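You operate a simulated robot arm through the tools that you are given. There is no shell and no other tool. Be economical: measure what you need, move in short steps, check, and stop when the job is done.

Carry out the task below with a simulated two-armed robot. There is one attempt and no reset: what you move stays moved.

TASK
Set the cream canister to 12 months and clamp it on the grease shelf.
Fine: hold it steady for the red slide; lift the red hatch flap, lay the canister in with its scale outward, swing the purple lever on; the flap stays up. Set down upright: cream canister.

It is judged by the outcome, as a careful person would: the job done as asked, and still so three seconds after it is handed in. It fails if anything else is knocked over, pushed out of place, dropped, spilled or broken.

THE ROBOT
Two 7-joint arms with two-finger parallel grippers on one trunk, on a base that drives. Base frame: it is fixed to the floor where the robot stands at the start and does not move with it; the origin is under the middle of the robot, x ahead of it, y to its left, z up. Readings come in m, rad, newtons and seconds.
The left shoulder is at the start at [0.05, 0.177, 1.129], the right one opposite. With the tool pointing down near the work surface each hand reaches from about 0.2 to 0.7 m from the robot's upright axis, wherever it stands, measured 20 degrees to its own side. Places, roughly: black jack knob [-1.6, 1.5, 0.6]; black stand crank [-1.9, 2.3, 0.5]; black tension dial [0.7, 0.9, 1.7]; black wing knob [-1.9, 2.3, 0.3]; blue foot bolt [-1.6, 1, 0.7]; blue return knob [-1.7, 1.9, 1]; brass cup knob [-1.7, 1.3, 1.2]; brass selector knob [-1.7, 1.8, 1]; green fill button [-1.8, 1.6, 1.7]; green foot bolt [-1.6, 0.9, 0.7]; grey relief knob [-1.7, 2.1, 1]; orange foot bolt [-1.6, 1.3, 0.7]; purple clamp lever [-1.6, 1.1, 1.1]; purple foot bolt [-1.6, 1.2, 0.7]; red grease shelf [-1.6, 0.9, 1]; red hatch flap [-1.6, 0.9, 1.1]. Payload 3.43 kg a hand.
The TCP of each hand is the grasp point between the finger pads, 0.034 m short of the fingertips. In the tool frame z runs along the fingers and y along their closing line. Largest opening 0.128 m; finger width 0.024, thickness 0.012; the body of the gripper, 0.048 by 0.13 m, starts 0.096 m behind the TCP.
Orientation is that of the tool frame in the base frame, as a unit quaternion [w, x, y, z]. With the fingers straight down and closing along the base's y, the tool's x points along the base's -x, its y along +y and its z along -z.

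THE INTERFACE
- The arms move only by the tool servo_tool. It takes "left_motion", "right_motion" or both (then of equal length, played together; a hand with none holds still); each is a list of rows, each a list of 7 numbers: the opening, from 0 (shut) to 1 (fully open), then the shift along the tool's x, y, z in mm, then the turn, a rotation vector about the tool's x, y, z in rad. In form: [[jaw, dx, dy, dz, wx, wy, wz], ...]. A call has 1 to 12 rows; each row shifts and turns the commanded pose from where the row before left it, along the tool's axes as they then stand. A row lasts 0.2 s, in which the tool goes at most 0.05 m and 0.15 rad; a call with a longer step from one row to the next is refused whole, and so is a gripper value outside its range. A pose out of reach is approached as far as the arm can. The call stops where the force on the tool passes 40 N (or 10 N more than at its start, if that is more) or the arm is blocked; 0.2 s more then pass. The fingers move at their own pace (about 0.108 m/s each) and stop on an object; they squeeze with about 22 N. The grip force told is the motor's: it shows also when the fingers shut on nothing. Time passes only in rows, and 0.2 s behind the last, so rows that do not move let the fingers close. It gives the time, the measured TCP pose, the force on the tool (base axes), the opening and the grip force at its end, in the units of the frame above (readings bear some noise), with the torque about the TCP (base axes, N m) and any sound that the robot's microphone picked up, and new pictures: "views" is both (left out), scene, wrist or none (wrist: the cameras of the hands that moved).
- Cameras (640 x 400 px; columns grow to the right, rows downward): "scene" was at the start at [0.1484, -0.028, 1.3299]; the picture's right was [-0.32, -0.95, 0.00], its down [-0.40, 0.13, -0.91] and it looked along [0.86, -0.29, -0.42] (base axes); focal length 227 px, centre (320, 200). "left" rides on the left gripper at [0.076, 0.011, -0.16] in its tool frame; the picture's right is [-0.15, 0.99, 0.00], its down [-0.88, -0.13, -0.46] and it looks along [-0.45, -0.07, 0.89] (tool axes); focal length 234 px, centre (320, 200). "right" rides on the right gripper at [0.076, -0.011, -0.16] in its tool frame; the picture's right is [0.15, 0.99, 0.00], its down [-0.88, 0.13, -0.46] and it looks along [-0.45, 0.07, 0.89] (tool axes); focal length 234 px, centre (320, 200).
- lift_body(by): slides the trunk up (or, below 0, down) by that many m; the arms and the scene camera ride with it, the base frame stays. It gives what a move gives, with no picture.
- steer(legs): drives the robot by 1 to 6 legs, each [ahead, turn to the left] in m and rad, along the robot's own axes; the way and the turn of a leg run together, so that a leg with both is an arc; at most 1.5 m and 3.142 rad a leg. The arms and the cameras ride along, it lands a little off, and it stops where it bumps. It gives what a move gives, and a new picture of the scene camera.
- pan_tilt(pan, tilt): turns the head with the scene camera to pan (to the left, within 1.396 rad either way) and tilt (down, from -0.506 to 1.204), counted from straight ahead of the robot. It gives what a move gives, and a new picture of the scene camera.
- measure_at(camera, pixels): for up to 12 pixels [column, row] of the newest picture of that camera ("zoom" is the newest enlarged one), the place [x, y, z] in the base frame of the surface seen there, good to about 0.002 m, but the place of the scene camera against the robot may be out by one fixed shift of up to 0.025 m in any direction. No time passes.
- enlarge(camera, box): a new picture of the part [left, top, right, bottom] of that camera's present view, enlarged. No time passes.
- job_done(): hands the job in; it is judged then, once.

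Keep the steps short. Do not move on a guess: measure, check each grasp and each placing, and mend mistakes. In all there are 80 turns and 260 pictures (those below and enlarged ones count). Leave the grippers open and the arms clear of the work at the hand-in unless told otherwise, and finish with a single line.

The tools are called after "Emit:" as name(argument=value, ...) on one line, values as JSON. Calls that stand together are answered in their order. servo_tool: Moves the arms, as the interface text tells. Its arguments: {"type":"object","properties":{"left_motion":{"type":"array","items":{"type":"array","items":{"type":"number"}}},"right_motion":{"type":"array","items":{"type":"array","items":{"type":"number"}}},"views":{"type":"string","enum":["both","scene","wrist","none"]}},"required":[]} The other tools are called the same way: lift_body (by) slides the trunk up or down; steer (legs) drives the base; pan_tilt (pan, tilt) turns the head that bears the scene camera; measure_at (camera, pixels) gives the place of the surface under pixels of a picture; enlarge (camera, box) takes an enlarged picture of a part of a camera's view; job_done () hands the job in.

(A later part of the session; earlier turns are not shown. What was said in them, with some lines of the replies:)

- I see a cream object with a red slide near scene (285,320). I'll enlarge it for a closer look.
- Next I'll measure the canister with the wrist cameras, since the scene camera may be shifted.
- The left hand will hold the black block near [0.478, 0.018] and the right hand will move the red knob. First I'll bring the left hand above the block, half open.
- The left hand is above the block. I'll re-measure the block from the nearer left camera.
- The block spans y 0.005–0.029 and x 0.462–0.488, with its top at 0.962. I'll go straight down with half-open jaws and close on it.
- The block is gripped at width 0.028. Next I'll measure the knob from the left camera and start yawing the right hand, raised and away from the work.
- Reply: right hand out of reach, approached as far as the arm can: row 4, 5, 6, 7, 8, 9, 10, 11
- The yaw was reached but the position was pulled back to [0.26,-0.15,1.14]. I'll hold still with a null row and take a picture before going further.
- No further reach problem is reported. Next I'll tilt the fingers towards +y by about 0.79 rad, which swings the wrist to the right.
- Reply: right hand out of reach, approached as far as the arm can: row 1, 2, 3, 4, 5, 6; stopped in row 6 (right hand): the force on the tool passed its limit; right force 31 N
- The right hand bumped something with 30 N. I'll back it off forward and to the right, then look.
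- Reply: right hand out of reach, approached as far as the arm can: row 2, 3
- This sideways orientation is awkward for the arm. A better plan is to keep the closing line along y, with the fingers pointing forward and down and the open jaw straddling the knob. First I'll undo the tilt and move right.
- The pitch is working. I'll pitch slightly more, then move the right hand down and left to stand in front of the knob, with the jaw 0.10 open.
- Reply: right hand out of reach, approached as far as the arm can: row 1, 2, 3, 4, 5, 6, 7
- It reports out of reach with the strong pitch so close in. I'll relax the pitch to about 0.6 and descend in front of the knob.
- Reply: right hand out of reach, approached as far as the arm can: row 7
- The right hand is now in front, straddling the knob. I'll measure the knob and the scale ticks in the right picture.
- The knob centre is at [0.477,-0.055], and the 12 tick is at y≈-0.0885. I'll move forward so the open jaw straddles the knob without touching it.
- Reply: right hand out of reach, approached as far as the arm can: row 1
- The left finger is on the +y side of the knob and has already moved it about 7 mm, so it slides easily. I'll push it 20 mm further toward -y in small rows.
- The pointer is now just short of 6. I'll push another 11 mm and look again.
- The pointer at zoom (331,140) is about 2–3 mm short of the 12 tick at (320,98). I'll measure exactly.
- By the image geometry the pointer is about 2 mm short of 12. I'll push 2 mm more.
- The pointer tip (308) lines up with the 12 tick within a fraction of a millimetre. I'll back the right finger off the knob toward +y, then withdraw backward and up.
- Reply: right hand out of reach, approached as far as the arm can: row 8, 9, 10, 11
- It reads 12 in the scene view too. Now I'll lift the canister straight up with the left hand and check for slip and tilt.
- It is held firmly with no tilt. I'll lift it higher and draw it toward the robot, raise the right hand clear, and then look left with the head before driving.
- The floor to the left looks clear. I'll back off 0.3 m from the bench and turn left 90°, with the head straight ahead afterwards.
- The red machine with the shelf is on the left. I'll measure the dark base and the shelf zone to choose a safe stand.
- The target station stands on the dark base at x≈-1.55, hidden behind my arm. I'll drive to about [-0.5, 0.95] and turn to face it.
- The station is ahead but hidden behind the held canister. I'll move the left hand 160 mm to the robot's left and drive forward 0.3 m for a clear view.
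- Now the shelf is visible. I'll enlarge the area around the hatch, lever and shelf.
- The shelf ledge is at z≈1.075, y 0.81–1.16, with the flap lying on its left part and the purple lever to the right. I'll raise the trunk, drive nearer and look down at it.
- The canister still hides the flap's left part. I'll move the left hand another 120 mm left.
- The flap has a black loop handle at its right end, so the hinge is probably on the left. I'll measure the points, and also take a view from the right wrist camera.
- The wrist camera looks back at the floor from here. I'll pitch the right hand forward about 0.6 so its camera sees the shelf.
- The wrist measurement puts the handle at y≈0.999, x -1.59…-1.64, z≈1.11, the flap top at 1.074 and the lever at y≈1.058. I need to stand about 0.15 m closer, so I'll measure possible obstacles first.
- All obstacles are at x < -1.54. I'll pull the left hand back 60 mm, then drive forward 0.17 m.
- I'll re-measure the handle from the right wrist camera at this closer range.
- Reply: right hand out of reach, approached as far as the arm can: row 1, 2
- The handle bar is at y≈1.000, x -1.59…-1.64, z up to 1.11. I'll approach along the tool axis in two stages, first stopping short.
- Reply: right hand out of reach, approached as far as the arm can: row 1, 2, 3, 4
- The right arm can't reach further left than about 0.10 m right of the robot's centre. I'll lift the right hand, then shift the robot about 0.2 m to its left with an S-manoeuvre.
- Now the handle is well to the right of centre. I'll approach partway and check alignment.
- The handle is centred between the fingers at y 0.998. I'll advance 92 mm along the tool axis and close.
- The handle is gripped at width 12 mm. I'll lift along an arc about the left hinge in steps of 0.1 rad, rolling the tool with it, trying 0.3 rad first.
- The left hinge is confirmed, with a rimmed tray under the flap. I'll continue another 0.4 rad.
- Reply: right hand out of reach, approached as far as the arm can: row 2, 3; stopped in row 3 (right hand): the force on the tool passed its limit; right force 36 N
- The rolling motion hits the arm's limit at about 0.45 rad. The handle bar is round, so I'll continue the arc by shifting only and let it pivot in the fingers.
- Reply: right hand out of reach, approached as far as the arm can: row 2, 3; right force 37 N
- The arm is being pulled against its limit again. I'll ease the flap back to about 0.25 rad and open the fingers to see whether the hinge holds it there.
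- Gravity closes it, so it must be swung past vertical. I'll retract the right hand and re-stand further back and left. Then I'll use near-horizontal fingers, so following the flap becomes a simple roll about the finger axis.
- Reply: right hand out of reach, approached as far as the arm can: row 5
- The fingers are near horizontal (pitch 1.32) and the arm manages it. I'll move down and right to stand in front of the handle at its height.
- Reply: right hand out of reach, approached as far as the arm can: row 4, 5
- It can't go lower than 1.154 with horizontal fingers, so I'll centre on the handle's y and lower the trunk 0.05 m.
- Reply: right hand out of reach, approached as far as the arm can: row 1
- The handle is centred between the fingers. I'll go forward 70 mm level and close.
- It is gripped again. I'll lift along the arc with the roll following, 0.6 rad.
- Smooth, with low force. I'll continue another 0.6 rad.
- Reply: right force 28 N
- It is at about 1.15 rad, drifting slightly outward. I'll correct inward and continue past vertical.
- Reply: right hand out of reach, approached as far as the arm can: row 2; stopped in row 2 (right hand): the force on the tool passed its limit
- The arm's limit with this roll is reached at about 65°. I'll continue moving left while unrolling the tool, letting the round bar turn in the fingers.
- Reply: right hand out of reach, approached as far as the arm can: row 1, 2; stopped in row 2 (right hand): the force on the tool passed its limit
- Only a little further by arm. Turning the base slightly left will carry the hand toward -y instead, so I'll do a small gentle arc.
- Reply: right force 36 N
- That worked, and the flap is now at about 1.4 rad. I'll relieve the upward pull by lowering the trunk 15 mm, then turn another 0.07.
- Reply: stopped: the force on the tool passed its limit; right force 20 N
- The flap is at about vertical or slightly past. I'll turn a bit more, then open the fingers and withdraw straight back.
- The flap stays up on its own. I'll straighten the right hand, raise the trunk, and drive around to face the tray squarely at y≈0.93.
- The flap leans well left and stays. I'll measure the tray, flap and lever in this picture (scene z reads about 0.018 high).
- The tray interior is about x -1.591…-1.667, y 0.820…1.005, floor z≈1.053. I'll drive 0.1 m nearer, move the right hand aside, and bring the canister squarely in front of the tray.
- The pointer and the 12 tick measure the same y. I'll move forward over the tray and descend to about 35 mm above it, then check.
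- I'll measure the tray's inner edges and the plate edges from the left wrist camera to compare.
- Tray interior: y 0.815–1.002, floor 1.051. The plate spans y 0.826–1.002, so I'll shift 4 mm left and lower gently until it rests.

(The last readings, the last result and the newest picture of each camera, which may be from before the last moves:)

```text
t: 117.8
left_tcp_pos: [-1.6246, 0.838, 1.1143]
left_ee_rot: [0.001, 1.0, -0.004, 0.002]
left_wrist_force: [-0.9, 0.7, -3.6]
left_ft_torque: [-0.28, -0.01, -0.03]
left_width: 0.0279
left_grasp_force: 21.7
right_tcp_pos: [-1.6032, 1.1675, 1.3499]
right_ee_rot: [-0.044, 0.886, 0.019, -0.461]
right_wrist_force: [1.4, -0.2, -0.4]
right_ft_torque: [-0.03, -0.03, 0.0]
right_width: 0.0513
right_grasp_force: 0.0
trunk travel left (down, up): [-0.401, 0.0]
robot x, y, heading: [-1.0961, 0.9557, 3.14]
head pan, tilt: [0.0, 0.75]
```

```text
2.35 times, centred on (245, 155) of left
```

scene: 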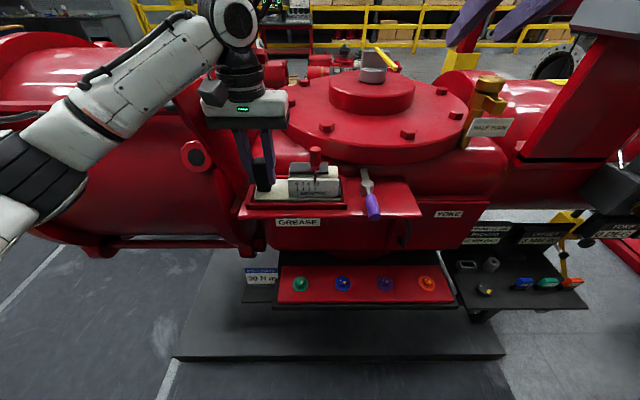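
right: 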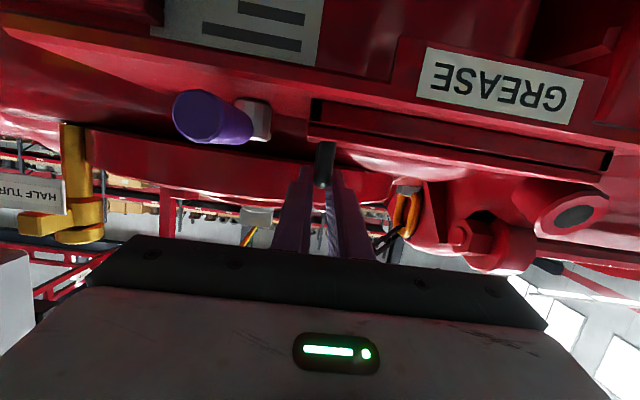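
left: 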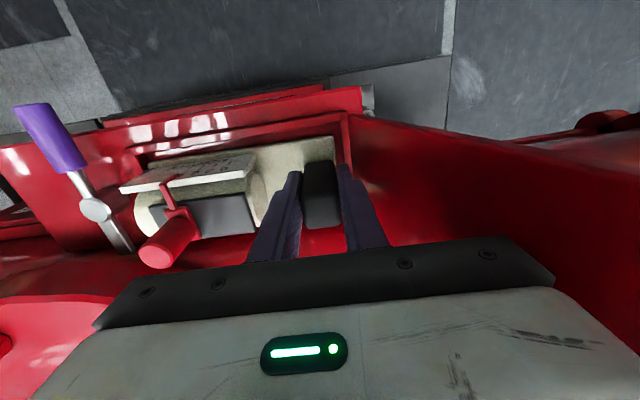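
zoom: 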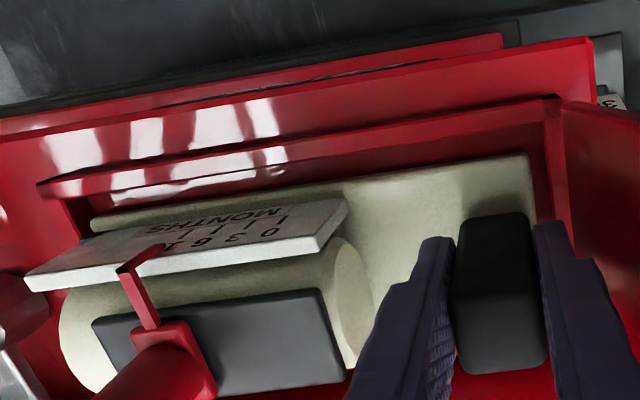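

It is inside the tray just above the floor. I'll lower the last 3 mm, open the fingers only slightly (the flap is close on the left), and lift away.

Emit:
servo_tool(left_motion=[[0, 0, 0, 1, 0, 0, 0], [0, 0, 0, 1, 0, 0, 0], [0, 0, 0, 1, 0, 0, 0], [0, 0, 0, 0, 0, 0, 0], [0.24, 0, 0, 0, 0, 0, 0], [0.29, 0, 0, 0, 0, 0, 0], [0.29, 0, 0, -15, 0, 0, 0], [0.29, 0, 0, -30, 0, 0, 0], [0.29, 0, 0, -35, 0, 0, 0], [0.29, 10, 0, -35, 0, 0, 0], [0.29, 40, 0, 0, 0, 0, 0], [0.29, 40, 0, 0, 0, 0, 0]], views="scene")

Emit:
enlarge(camera="scene", box=[200, 110, 420, 250])

```text
t: 120.4
left_tcp_pos: [-1.5343, 0.8404, 1.2274]
left_ee_rot: [0.002, 1.0, -0.004, 0.001]
left_wrist_force: [-0.1, 0.1, -0.9]
left_ft_torque: [-0.02, 0.05, 0.02]
left_width: 0.0372
left_grasp_force: 0.1
right_tcp_pos: [-1.6027, 1.1674, 1.3498]
right_ee_rot: [-0.044, 0.885, 0.018, -0.462]
right_wrist_force: [0.5, -1.1, -0.4]
right_ft_torque: [-0.03, -0.01, 0.01]
right_width: 0.051
right_grasp_force: 0.1
trunk travel left (down, up): [-0.401, 0.0]
robot x, y, heading: [-1.0982, 0.9563, 3.138]
head pan, tilt: [0.0, 0.75]
```

scene: 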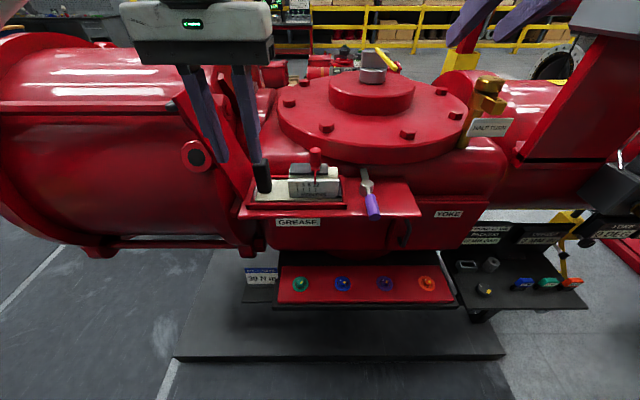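

```text
2.86 times, centred on (310, 180) of scene
```

zoom: 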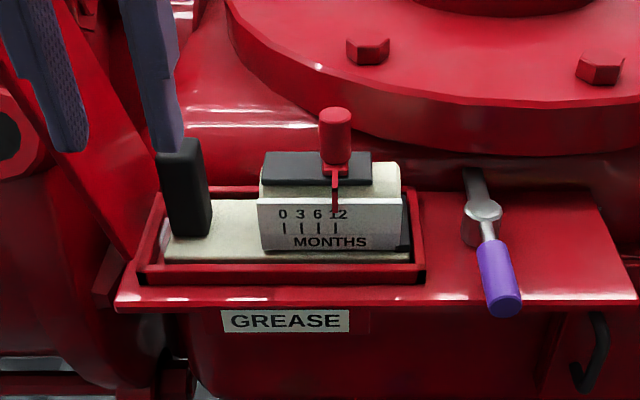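

The canister sits in the tray and reads 12. Next I'll retract the left hand, close and re-pitch the right hand, and turn the base slightly left so the right hand can reach the near side of the lever.

Emit:
servo_tool(left_motion=[[0.3, 35, 0, 0, 0, 0, 0], [0.3, 35, 0, 0, 0, 0, 0], [0.3, 35, 0, 0, 0, 0, 0], [0.3, 0, 0, 0, 0, 0, 0], [0.3, 0, 0, 0, 0, 0, 0]], right_motion=[[0, 0, 0, -30, 0, 0.12, 0], [0, 0, 0, -20, 0, 0.12, 0], [0, 0, 0, 0, 0, 0.12, 0], [0, 0, 0, 0, -0.08, 0, 0.055], [0, 0, 0, 0, 0, 0, 0]], views="none")

Emit:
steer(legs=[[0, 0.13]])

```text
t: 121.6
left_tcp_pos: [-1.4308, 0.8397, 1.224]
left_ee_rot: [0.001, 1.0, -0.004, 0.003]
left_wrist_force: [-1.3, 0.7, -0.2]
left_ft_torque: [0.03, -0.03, 0.03]
left_width: 0.0386
left_grasp_force: 0.0
right_tcp_pos: [-1.5663, 1.164, 1.3789]
right_ee_rot: [0.001, 0.955, -0.003, -0.295]
right_wrist_force: [-0.8, -0.4, -0.3]
right_ft_torque: [0.01, -0.02, 0.01]
right_width: 0.0
right_grasp_force: 22.3
trunk travel left (down, up): [-0.401, 0.0]
robot x, y, heading: [-1.0937, 0.9542, 3.14]
head pan, tilt: [0.0, 0.75]
```

```text
t: 122.6
left_tcp_pos: [-1.4127, 0.7985, 1.2231]
left_ee_rot: [0.0, 0.998, 0.061, 0.002]
left_wrist_force: [0.2, 0.8, -0.7]
left_ft_torque: [0.04, 0.02, -0.01]
left_width: 0.0385
left_grasp_force: 0.1
right_tcp_pos: [-1.5897, 1.101, 1.3786]
right_ee_rot: [0.02, 0.953, 0.058, -0.295]
right_wrist_force: [0.1, -0.6, -0.6]
right_ft_torque: [0.02, 0.01, 0.01]
right_width: 0.0
right_grasp_force: 21.8
trunk travel left (down, up): [-0.401, 0.0]
robot x, y, heading: [-1.0968, 0.9549, -3.016]
head pan, tilt: [0.0, 0.75]
```

scene: 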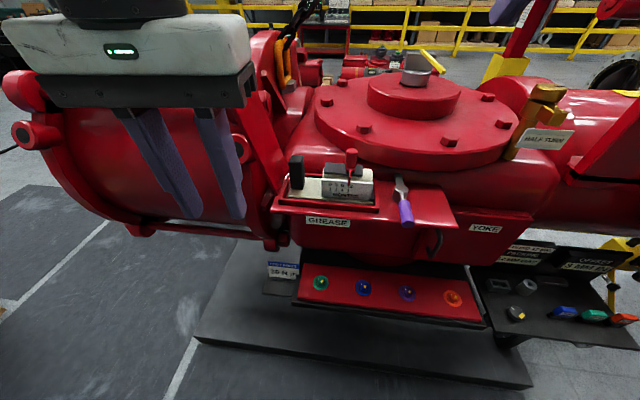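

The lever handle is at about [-1.545,1.058,1.075]. I'll bring the closed right fingertips to just above its left side.

Emit:
servo_tool(right_motion=[[0, 30.2, 12.8, 27.9, 0, 0, 0], [0, 30.2, 12.8, 27.9, 0, 0, 0], [0, 30.2, 12.8, 27.9, 0, 0, 0], [0, 30.2, 12.8, 27.9, 0, 0, 0], [0, 30.2, 12.8, 27.9, 0, 0, 0], [0, 30.2, 12.8, 27.9, 0, 0, 0], [0, 0, 0, 0, 0, 0, 0]], views="both")

Emit:
measure_at(camera="right", pixels=[[320, 165], [320, 175], [325, 160]])

Emit:
enlarge(camera="right", box=[200, 50, 480, 230])

```text
t: 124.2
left_tcp_pos: [-1.4114, 0.7982, 1.2243]
left_ee_rot: [0.001, 0.998, 0.06, 0.002]
left_wrist_force: [0.0, -0.4, -0.7]
left_ft_torque: [-0.03, 0.01, -0.02]
left_width: 0.0385
left_grasp_force: 0.1
right_tcp_pos: [-1.5245, 1.0281, 1.1415]
right_ee_rot: [0.019, 0.953, 0.057, -0.296]
right_wrist_force: [0.1, 0.6, 0.5]
right_ft_torque: [0.01, -0.02, -0.05]
right_width: 0.0001
right_grasp_force: 22.0
trunk travel left (down, up): [-0.401, 0.0]
robot x, y, heading: [-1.0993, 0.9564, -3.015]
head pan, tilt: [0.0, 0.75]
```

scene: 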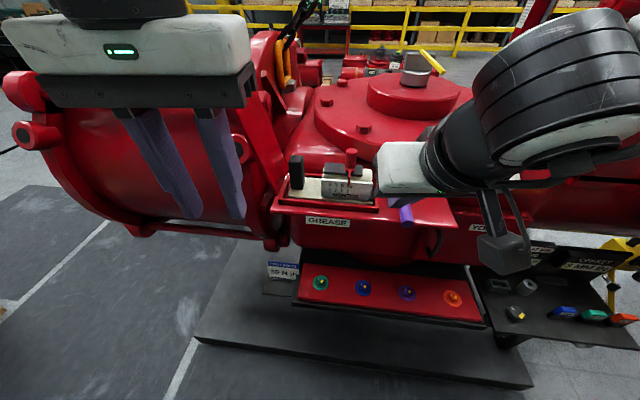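
right: 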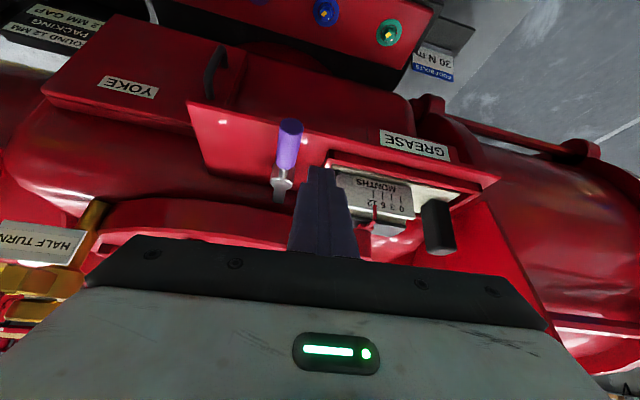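

```text
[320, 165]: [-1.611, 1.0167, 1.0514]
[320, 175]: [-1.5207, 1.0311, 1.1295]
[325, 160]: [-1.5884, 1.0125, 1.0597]
```

```text
2.22 times, centred on (340, 140) of right
```

zoom: 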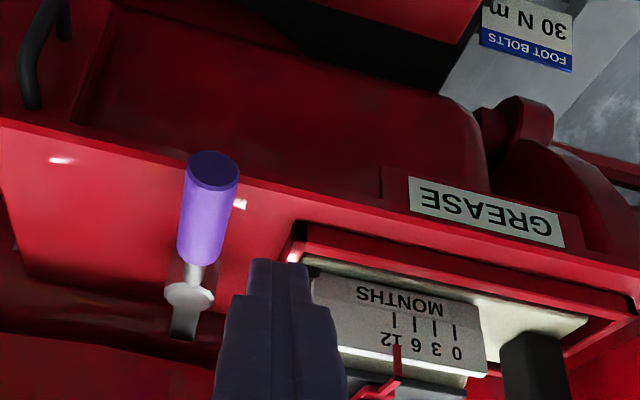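

Aligned, with the handle just to the right of the fingertips (left in the picture). I'll go down 43 mm and push the handle to the right along its arc.

Emit:
servo_tool(right_motion=[[0, 12.3, 0, 17.9, 0, 0, 0], [0, 12.3, 0, 17.9, 0, 0, 0], [0, 0, 0, 0, 0, 0, 0], [0, 1.4, -13.9, -1, 0, 0, 0], [0, 1.4, -13.9, -1, 0, 0, 0], [0, 1.4, -13.9, -1, 0, 0, 0], [0, -2.2, -15.4, 1.4, 0, 0, 0], [0, -2.2, -15.4, 1.4, 0, 0, 0]], views="both")

Emit:
enlarge(camera="right", box=[200, 50, 480, 230])

```text
t: 126.0
left_tcp_pos: [-1.4124, 0.7989, 1.2238]
left_ee_rot: [0.001, 0.998, 0.061, 0.003]
left_wrist_force: [-0.3, 0.3, 0.2]
left_ft_torque: [0.01, 0.03, 0.01]
left_width: 0.0383
left_grasp_force: 0.1
right_tcp_pos: [-1.534, 1.1024, 1.0965]
right_ee_rot: [0.019, 0.953, 0.058, -0.296]
right_wrist_force: [0.7, -1.3, 1.7]
right_ft_torque: [-0.03, 0.02, 0.04]
right_width: 0.0
right_grasp_force: 22.3
trunk travel left (down, up): [-0.401, 0.0]
robot x, y, heading: [-1.0959, 0.9568, -3.015]
head pan, tilt: [0.0, 0.75]
```

scene: 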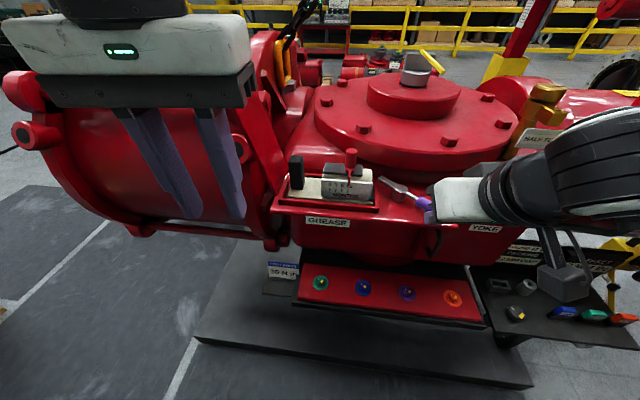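
right: 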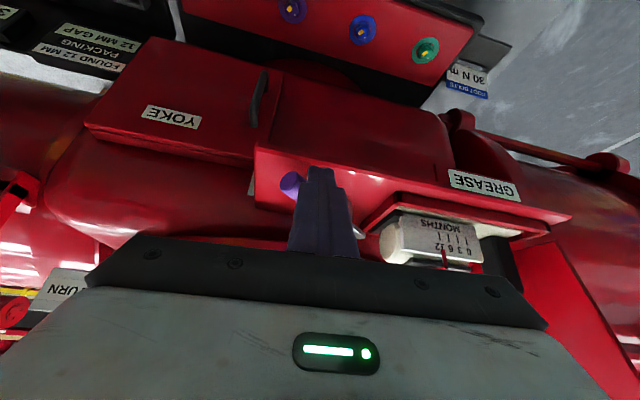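

```text
2.22 times, centred on (340, 140) of right
```

zoom: 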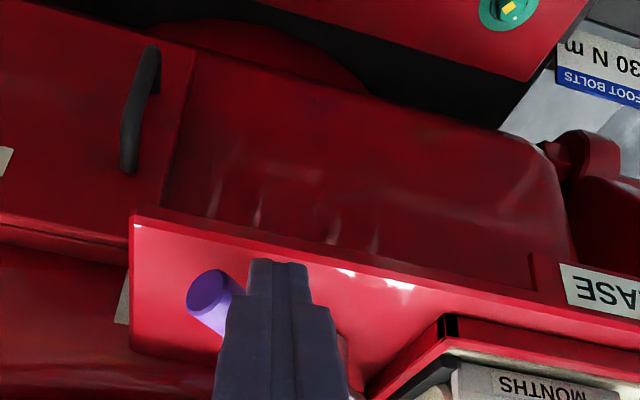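

The lever swings freely to the right, with the toe turning toward the canister. I'll continue along the arc.

Emit:
servo_tool(right_motion=[[0, -7, -13.1, 4.7, 0, 0, 0], [0, -7, -13.1, 4.7, 0, 0, 0], [0, -9.8, -8.4, 6.7, 0, 0, 0], [0, -9.8, -8.4, 6.7, 0, 0, 0], [0, 0, 0, 0, 0, 0, 0]], views="both")

Emit:
enlarge(camera="scene", box=[270, 120, 490, 260])

```text
t: 127.2
left_tcp_pos: [-1.4123, 0.798, 1.2232]
left_ee_rot: [0.001, 0.998, 0.061, 0.003]
left_wrist_force: [0.2, 0.1, 0.6]
left_ft_torque: [-0.01, -0.01, -0.03]
left_width: 0.0384
left_grasp_force: 0.1
right_tcp_pos: [-1.5796, 1.1425, 1.0967]
right_ee_rot: [0.017, 0.953, 0.057, -0.296]
right_wrist_force: [1.1, 0.2, 1.5]
right_ft_torque: [0.01, 0.03, -0.02]
right_width: 0.0002
right_grasp_force: 22.4
trunk travel left (down, up): [-0.401, 0.0]
robot x, y, heading: [-1.0957, 0.9541, -3.011]
head pan, tilt: [0.0, 0.75]
```

scene: 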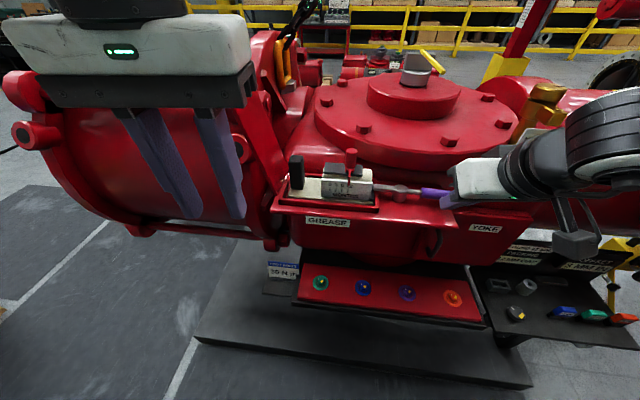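
right: 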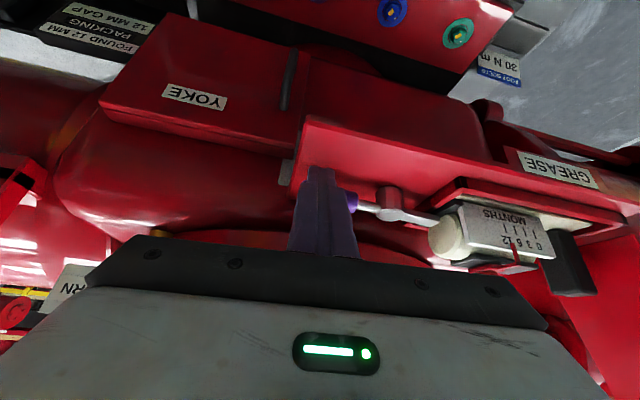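

```text
2.86 times, centred on (380, 190) of scene
```

zoom: 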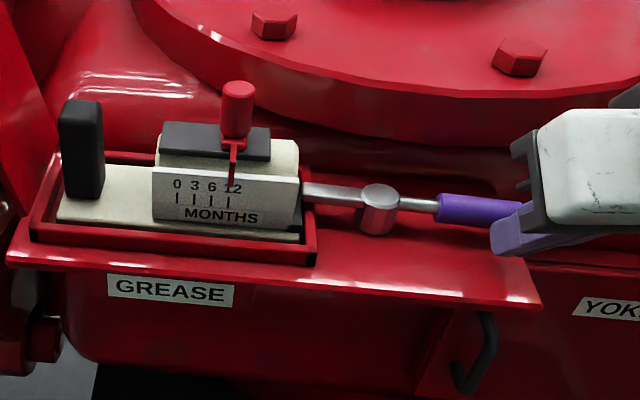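

The toe now lies over the canister's right-hand pad and the lever is parallel to the tray. I'll push gently a little more to feel for the end stop.

Emit:
servo_tool(right_motion=[[0, -3.3, -0.5, 2.2, 0, 0, 0], [0, -3.3, -0.5, 2.2, 0, 0, 0], [0, -3.3, -0.5, 2.2, 0, 0, 0], [0, 0, 0, 0, 0, 0, 0]], views="wrist")

Emit:
enlarge(camera="right", box=[300, 150, 620, 300])

Emit:
enlarge(camera="scene", box=[320, 140, 460, 230])

```text
t: 128.2
left_tcp_pos: [-1.4078, 0.799, 1.2255]
left_ee_rot: [0.001, 0.998, 0.061, 0.0]
left_wrist_force: [0.9, 0.5, 0.2]
left_ft_torque: [-0.01, -0.03, -0.01]
left_width: 0.0386
left_grasp_force: 0.0
right_tcp_pos: [-1.5849, 1.142, 1.0949]
right_ee_rot: [0.019, 0.954, 0.058, -0.295]
right_wrist_force: [29.9, 4.8, 7.4]
right_ft_torque: [0.2, -0.47, -0.24]
right_width: 0.0002
right_grasp_force: 22.3
trunk travel left (down, up): [-0.401, 0.0]
robot x, y, heading: [-1.0932, 0.9566, -3.015]
head pan, tilt: [0.0, 0.75]
```

right: 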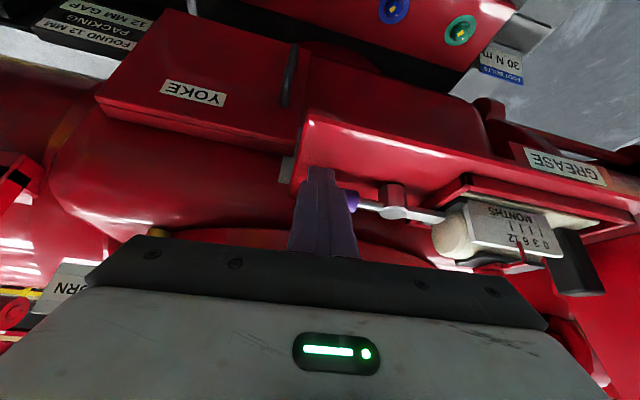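

```text
2.00 times, centred on (460, 225) of right
```

zoom: 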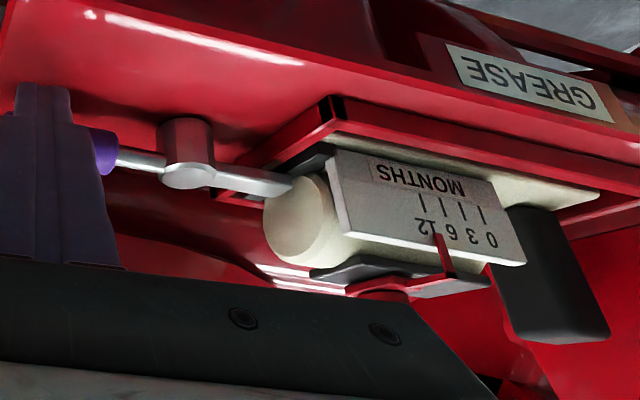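

```text
4.44 times, centred on (390, 185) of scene
```

zoom: 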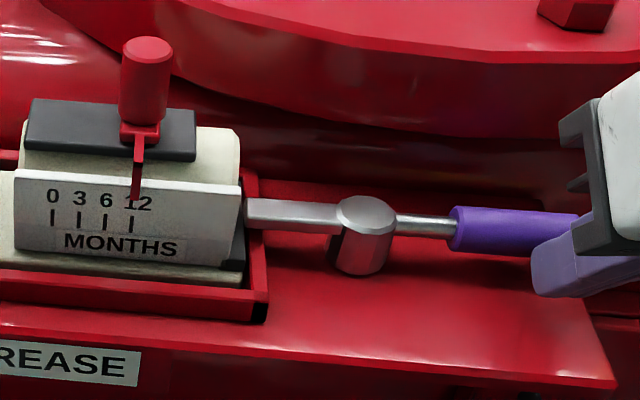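

An end stop is felt at about 30 N, with the toe over the pad. I'll measure the pointer against the ticks, then back the right hand off and away.

Emit:
measure_at(camera="zoom", pixels=[[136, 190], [136, 180], [131, 224], [105, 221], [79, 219], [52, 217]])

Emit:
servo_tool(right_motion=[[0, 8, 1, -5.5, 0, 0, 0], [0, 16, 2, -11, 0, 0, 0], [0, 0, 0, -35, 0, 0, 0], [0, 0, 0, -35, 0, 0, 0], [0, 0, -20, -35, 0, 0, 0], [0.5, 0, -20, -20, 0, 0, 0], [0.5, 20, -20, 0, 0, 0, 0], [0.5, 0, 0, 0, 0, 0, 0]], views="scene")

Emit:
enlarge(camera="scene", box=[270, 120, 490, 260])

```text
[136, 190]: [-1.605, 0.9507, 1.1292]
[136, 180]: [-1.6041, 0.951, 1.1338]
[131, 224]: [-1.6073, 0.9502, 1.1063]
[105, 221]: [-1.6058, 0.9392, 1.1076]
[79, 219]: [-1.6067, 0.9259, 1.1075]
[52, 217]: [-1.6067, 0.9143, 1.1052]
```

```text
t: 130.0
left_tcp_pos: [-1.4113, 0.7972, 1.2239]
left_ee_rot: [0.001, 0.998, 0.061, 0.003]
left_wrist_force: [0.4, -0.8, 0.4]
left_ft_torque: [0.03, -0.02, -0.02]
left_width: 0.0384
left_grasp_force: 0.0
right_tcp_pos: [-1.4841, 1.2137, 1.1879]
right_ee_rot: [0.019, 0.953, 0.058, -0.296]
right_wrist_force: [0.6, -0.3, -0.1]
right_ft_torque: [-0.01, -0.01, -0.03]
right_width: 0.0639
right_grasp_force: 0.0
trunk travel left (down, up): [-0.401, 0.0]
robot x, y, heading: [-1.0961, 0.9543, -3.018]
head pan, tilt: [0.0, 0.75]
```

scene: 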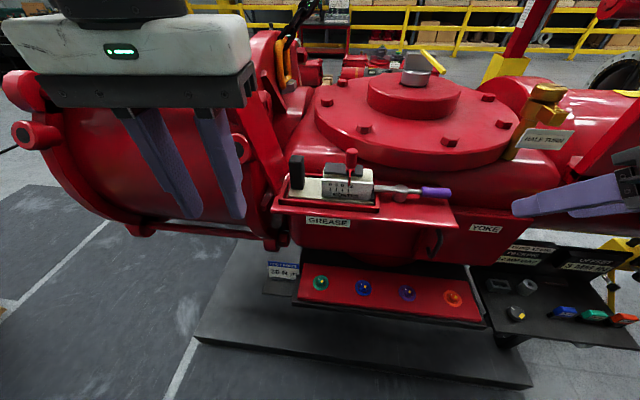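

```text
2.86 times, centred on (380, 190) of scene
```

zoom: 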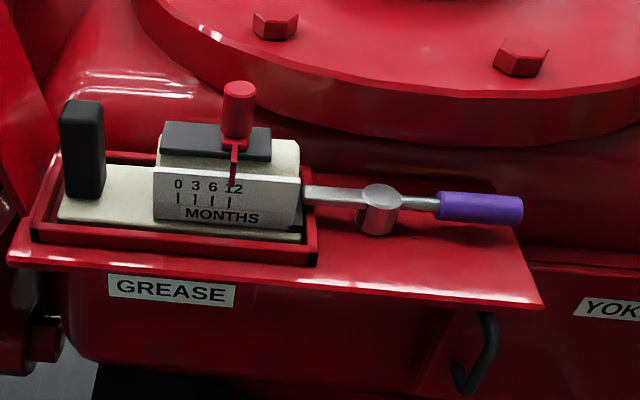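

The pointer matches the 12 tick (0.951 vs 0.950), the lever holds, and the flap is up. I'll open the left hand, drive back 0.25 m and take a final check.

Emit:
servo_tool(left_motion=[[0.8, 20, 0, -10, 0, 0, 0], [1, 0, 0, 0, 0, 0, 0], [1, 0, 0, 0, 0, 0, 0]], right_motion=[[1, 20, 0, -20, 0, 0, 0], [1, 0, 0, 0, 0, 0, 0], [1, 0, 0, 0, 0, 0, 0]], views="none")

Emit:
steer(legs=[[-0.25, 0]])

Emit:
enlarge(camera="scene", box=[220, 40, 460, 200])

```text
t: 130.8
left_tcp_pos: [-1.3926, 0.802, 1.2344]
left_ee_rot: [0.002, 0.998, 0.06, 0.001]
left_wrist_force: [0.7, 0.1, -0.6]
left_ft_torque: [-0.01, 0.03, 0.01]
left_width: 0.1279
left_grasp_force: 0.0
right_tcp_pos: [-1.46, 1.2167, 1.1979]
right_ee_rot: [0.019, 0.954, 0.057, -0.294]
right_wrist_force: [0.6, -0.7, -0.1]
right_ft_torque: [0.03, 0.0, 0.01]
right_width: 0.128
right_grasp_force: 0.0
right hand out of reach, approached as far as the arm can: row 1
trunk travel left (down, up): [-0.401, 0.0]
robot x, y, heading: [-1.0987, 0.9579, -3.014]
head pan, tilt: [0.0, 0.75]
```

```text
t: 132.6
left_tcp_pos: [-1.1407, 0.8349, 1.2344]
left_ee_rot: [0.0, 0.998, 0.058, 0.003]
left_wrist_force: [-0.4, -0.9, 0.2]
left_ft_torque: [-0.02, 0.01, 0.04]
left_width: 0.128
left_grasp_force: 0.0
right_tcp_pos: [-1.2055, 1.2508, 1.197]
right_ee_rot: [0.018, 0.954, 0.054, -0.295]
right_wrist_force: [0.3, 0.0, 0.2]
right_ft_torque: [0.02, 0.01, -0.01]
right_width: 0.1279
right_grasp_force: 0.1
trunk travel left (down, up): [-0.401, 0.0]
robot x, y, heading: [-0.8433, 0.9863, -3.028]
head pan, tilt: [0.0, 0.75]
```

scene: 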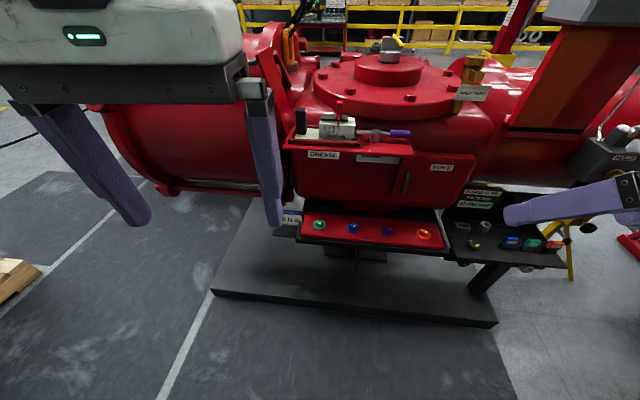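

```text
2.50 times, centred on (340, 120) of scene
```

zoom: 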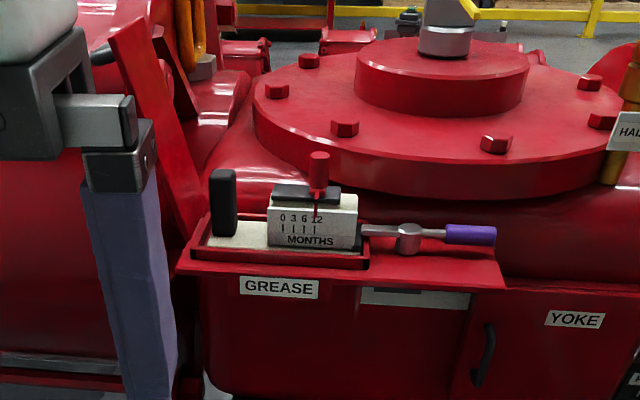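

The flap is up, the canister is in the tray with its scale outward at 12, and the lever is on. Both arms are clear with the grippers open, so I'm handing the job in.

Emit:
job_done()

```text
The job is handed in.
```

The cream canister is set to 12 months and clamped upright in the grease shelf tray, scale outward, purple lever on and red flap up.
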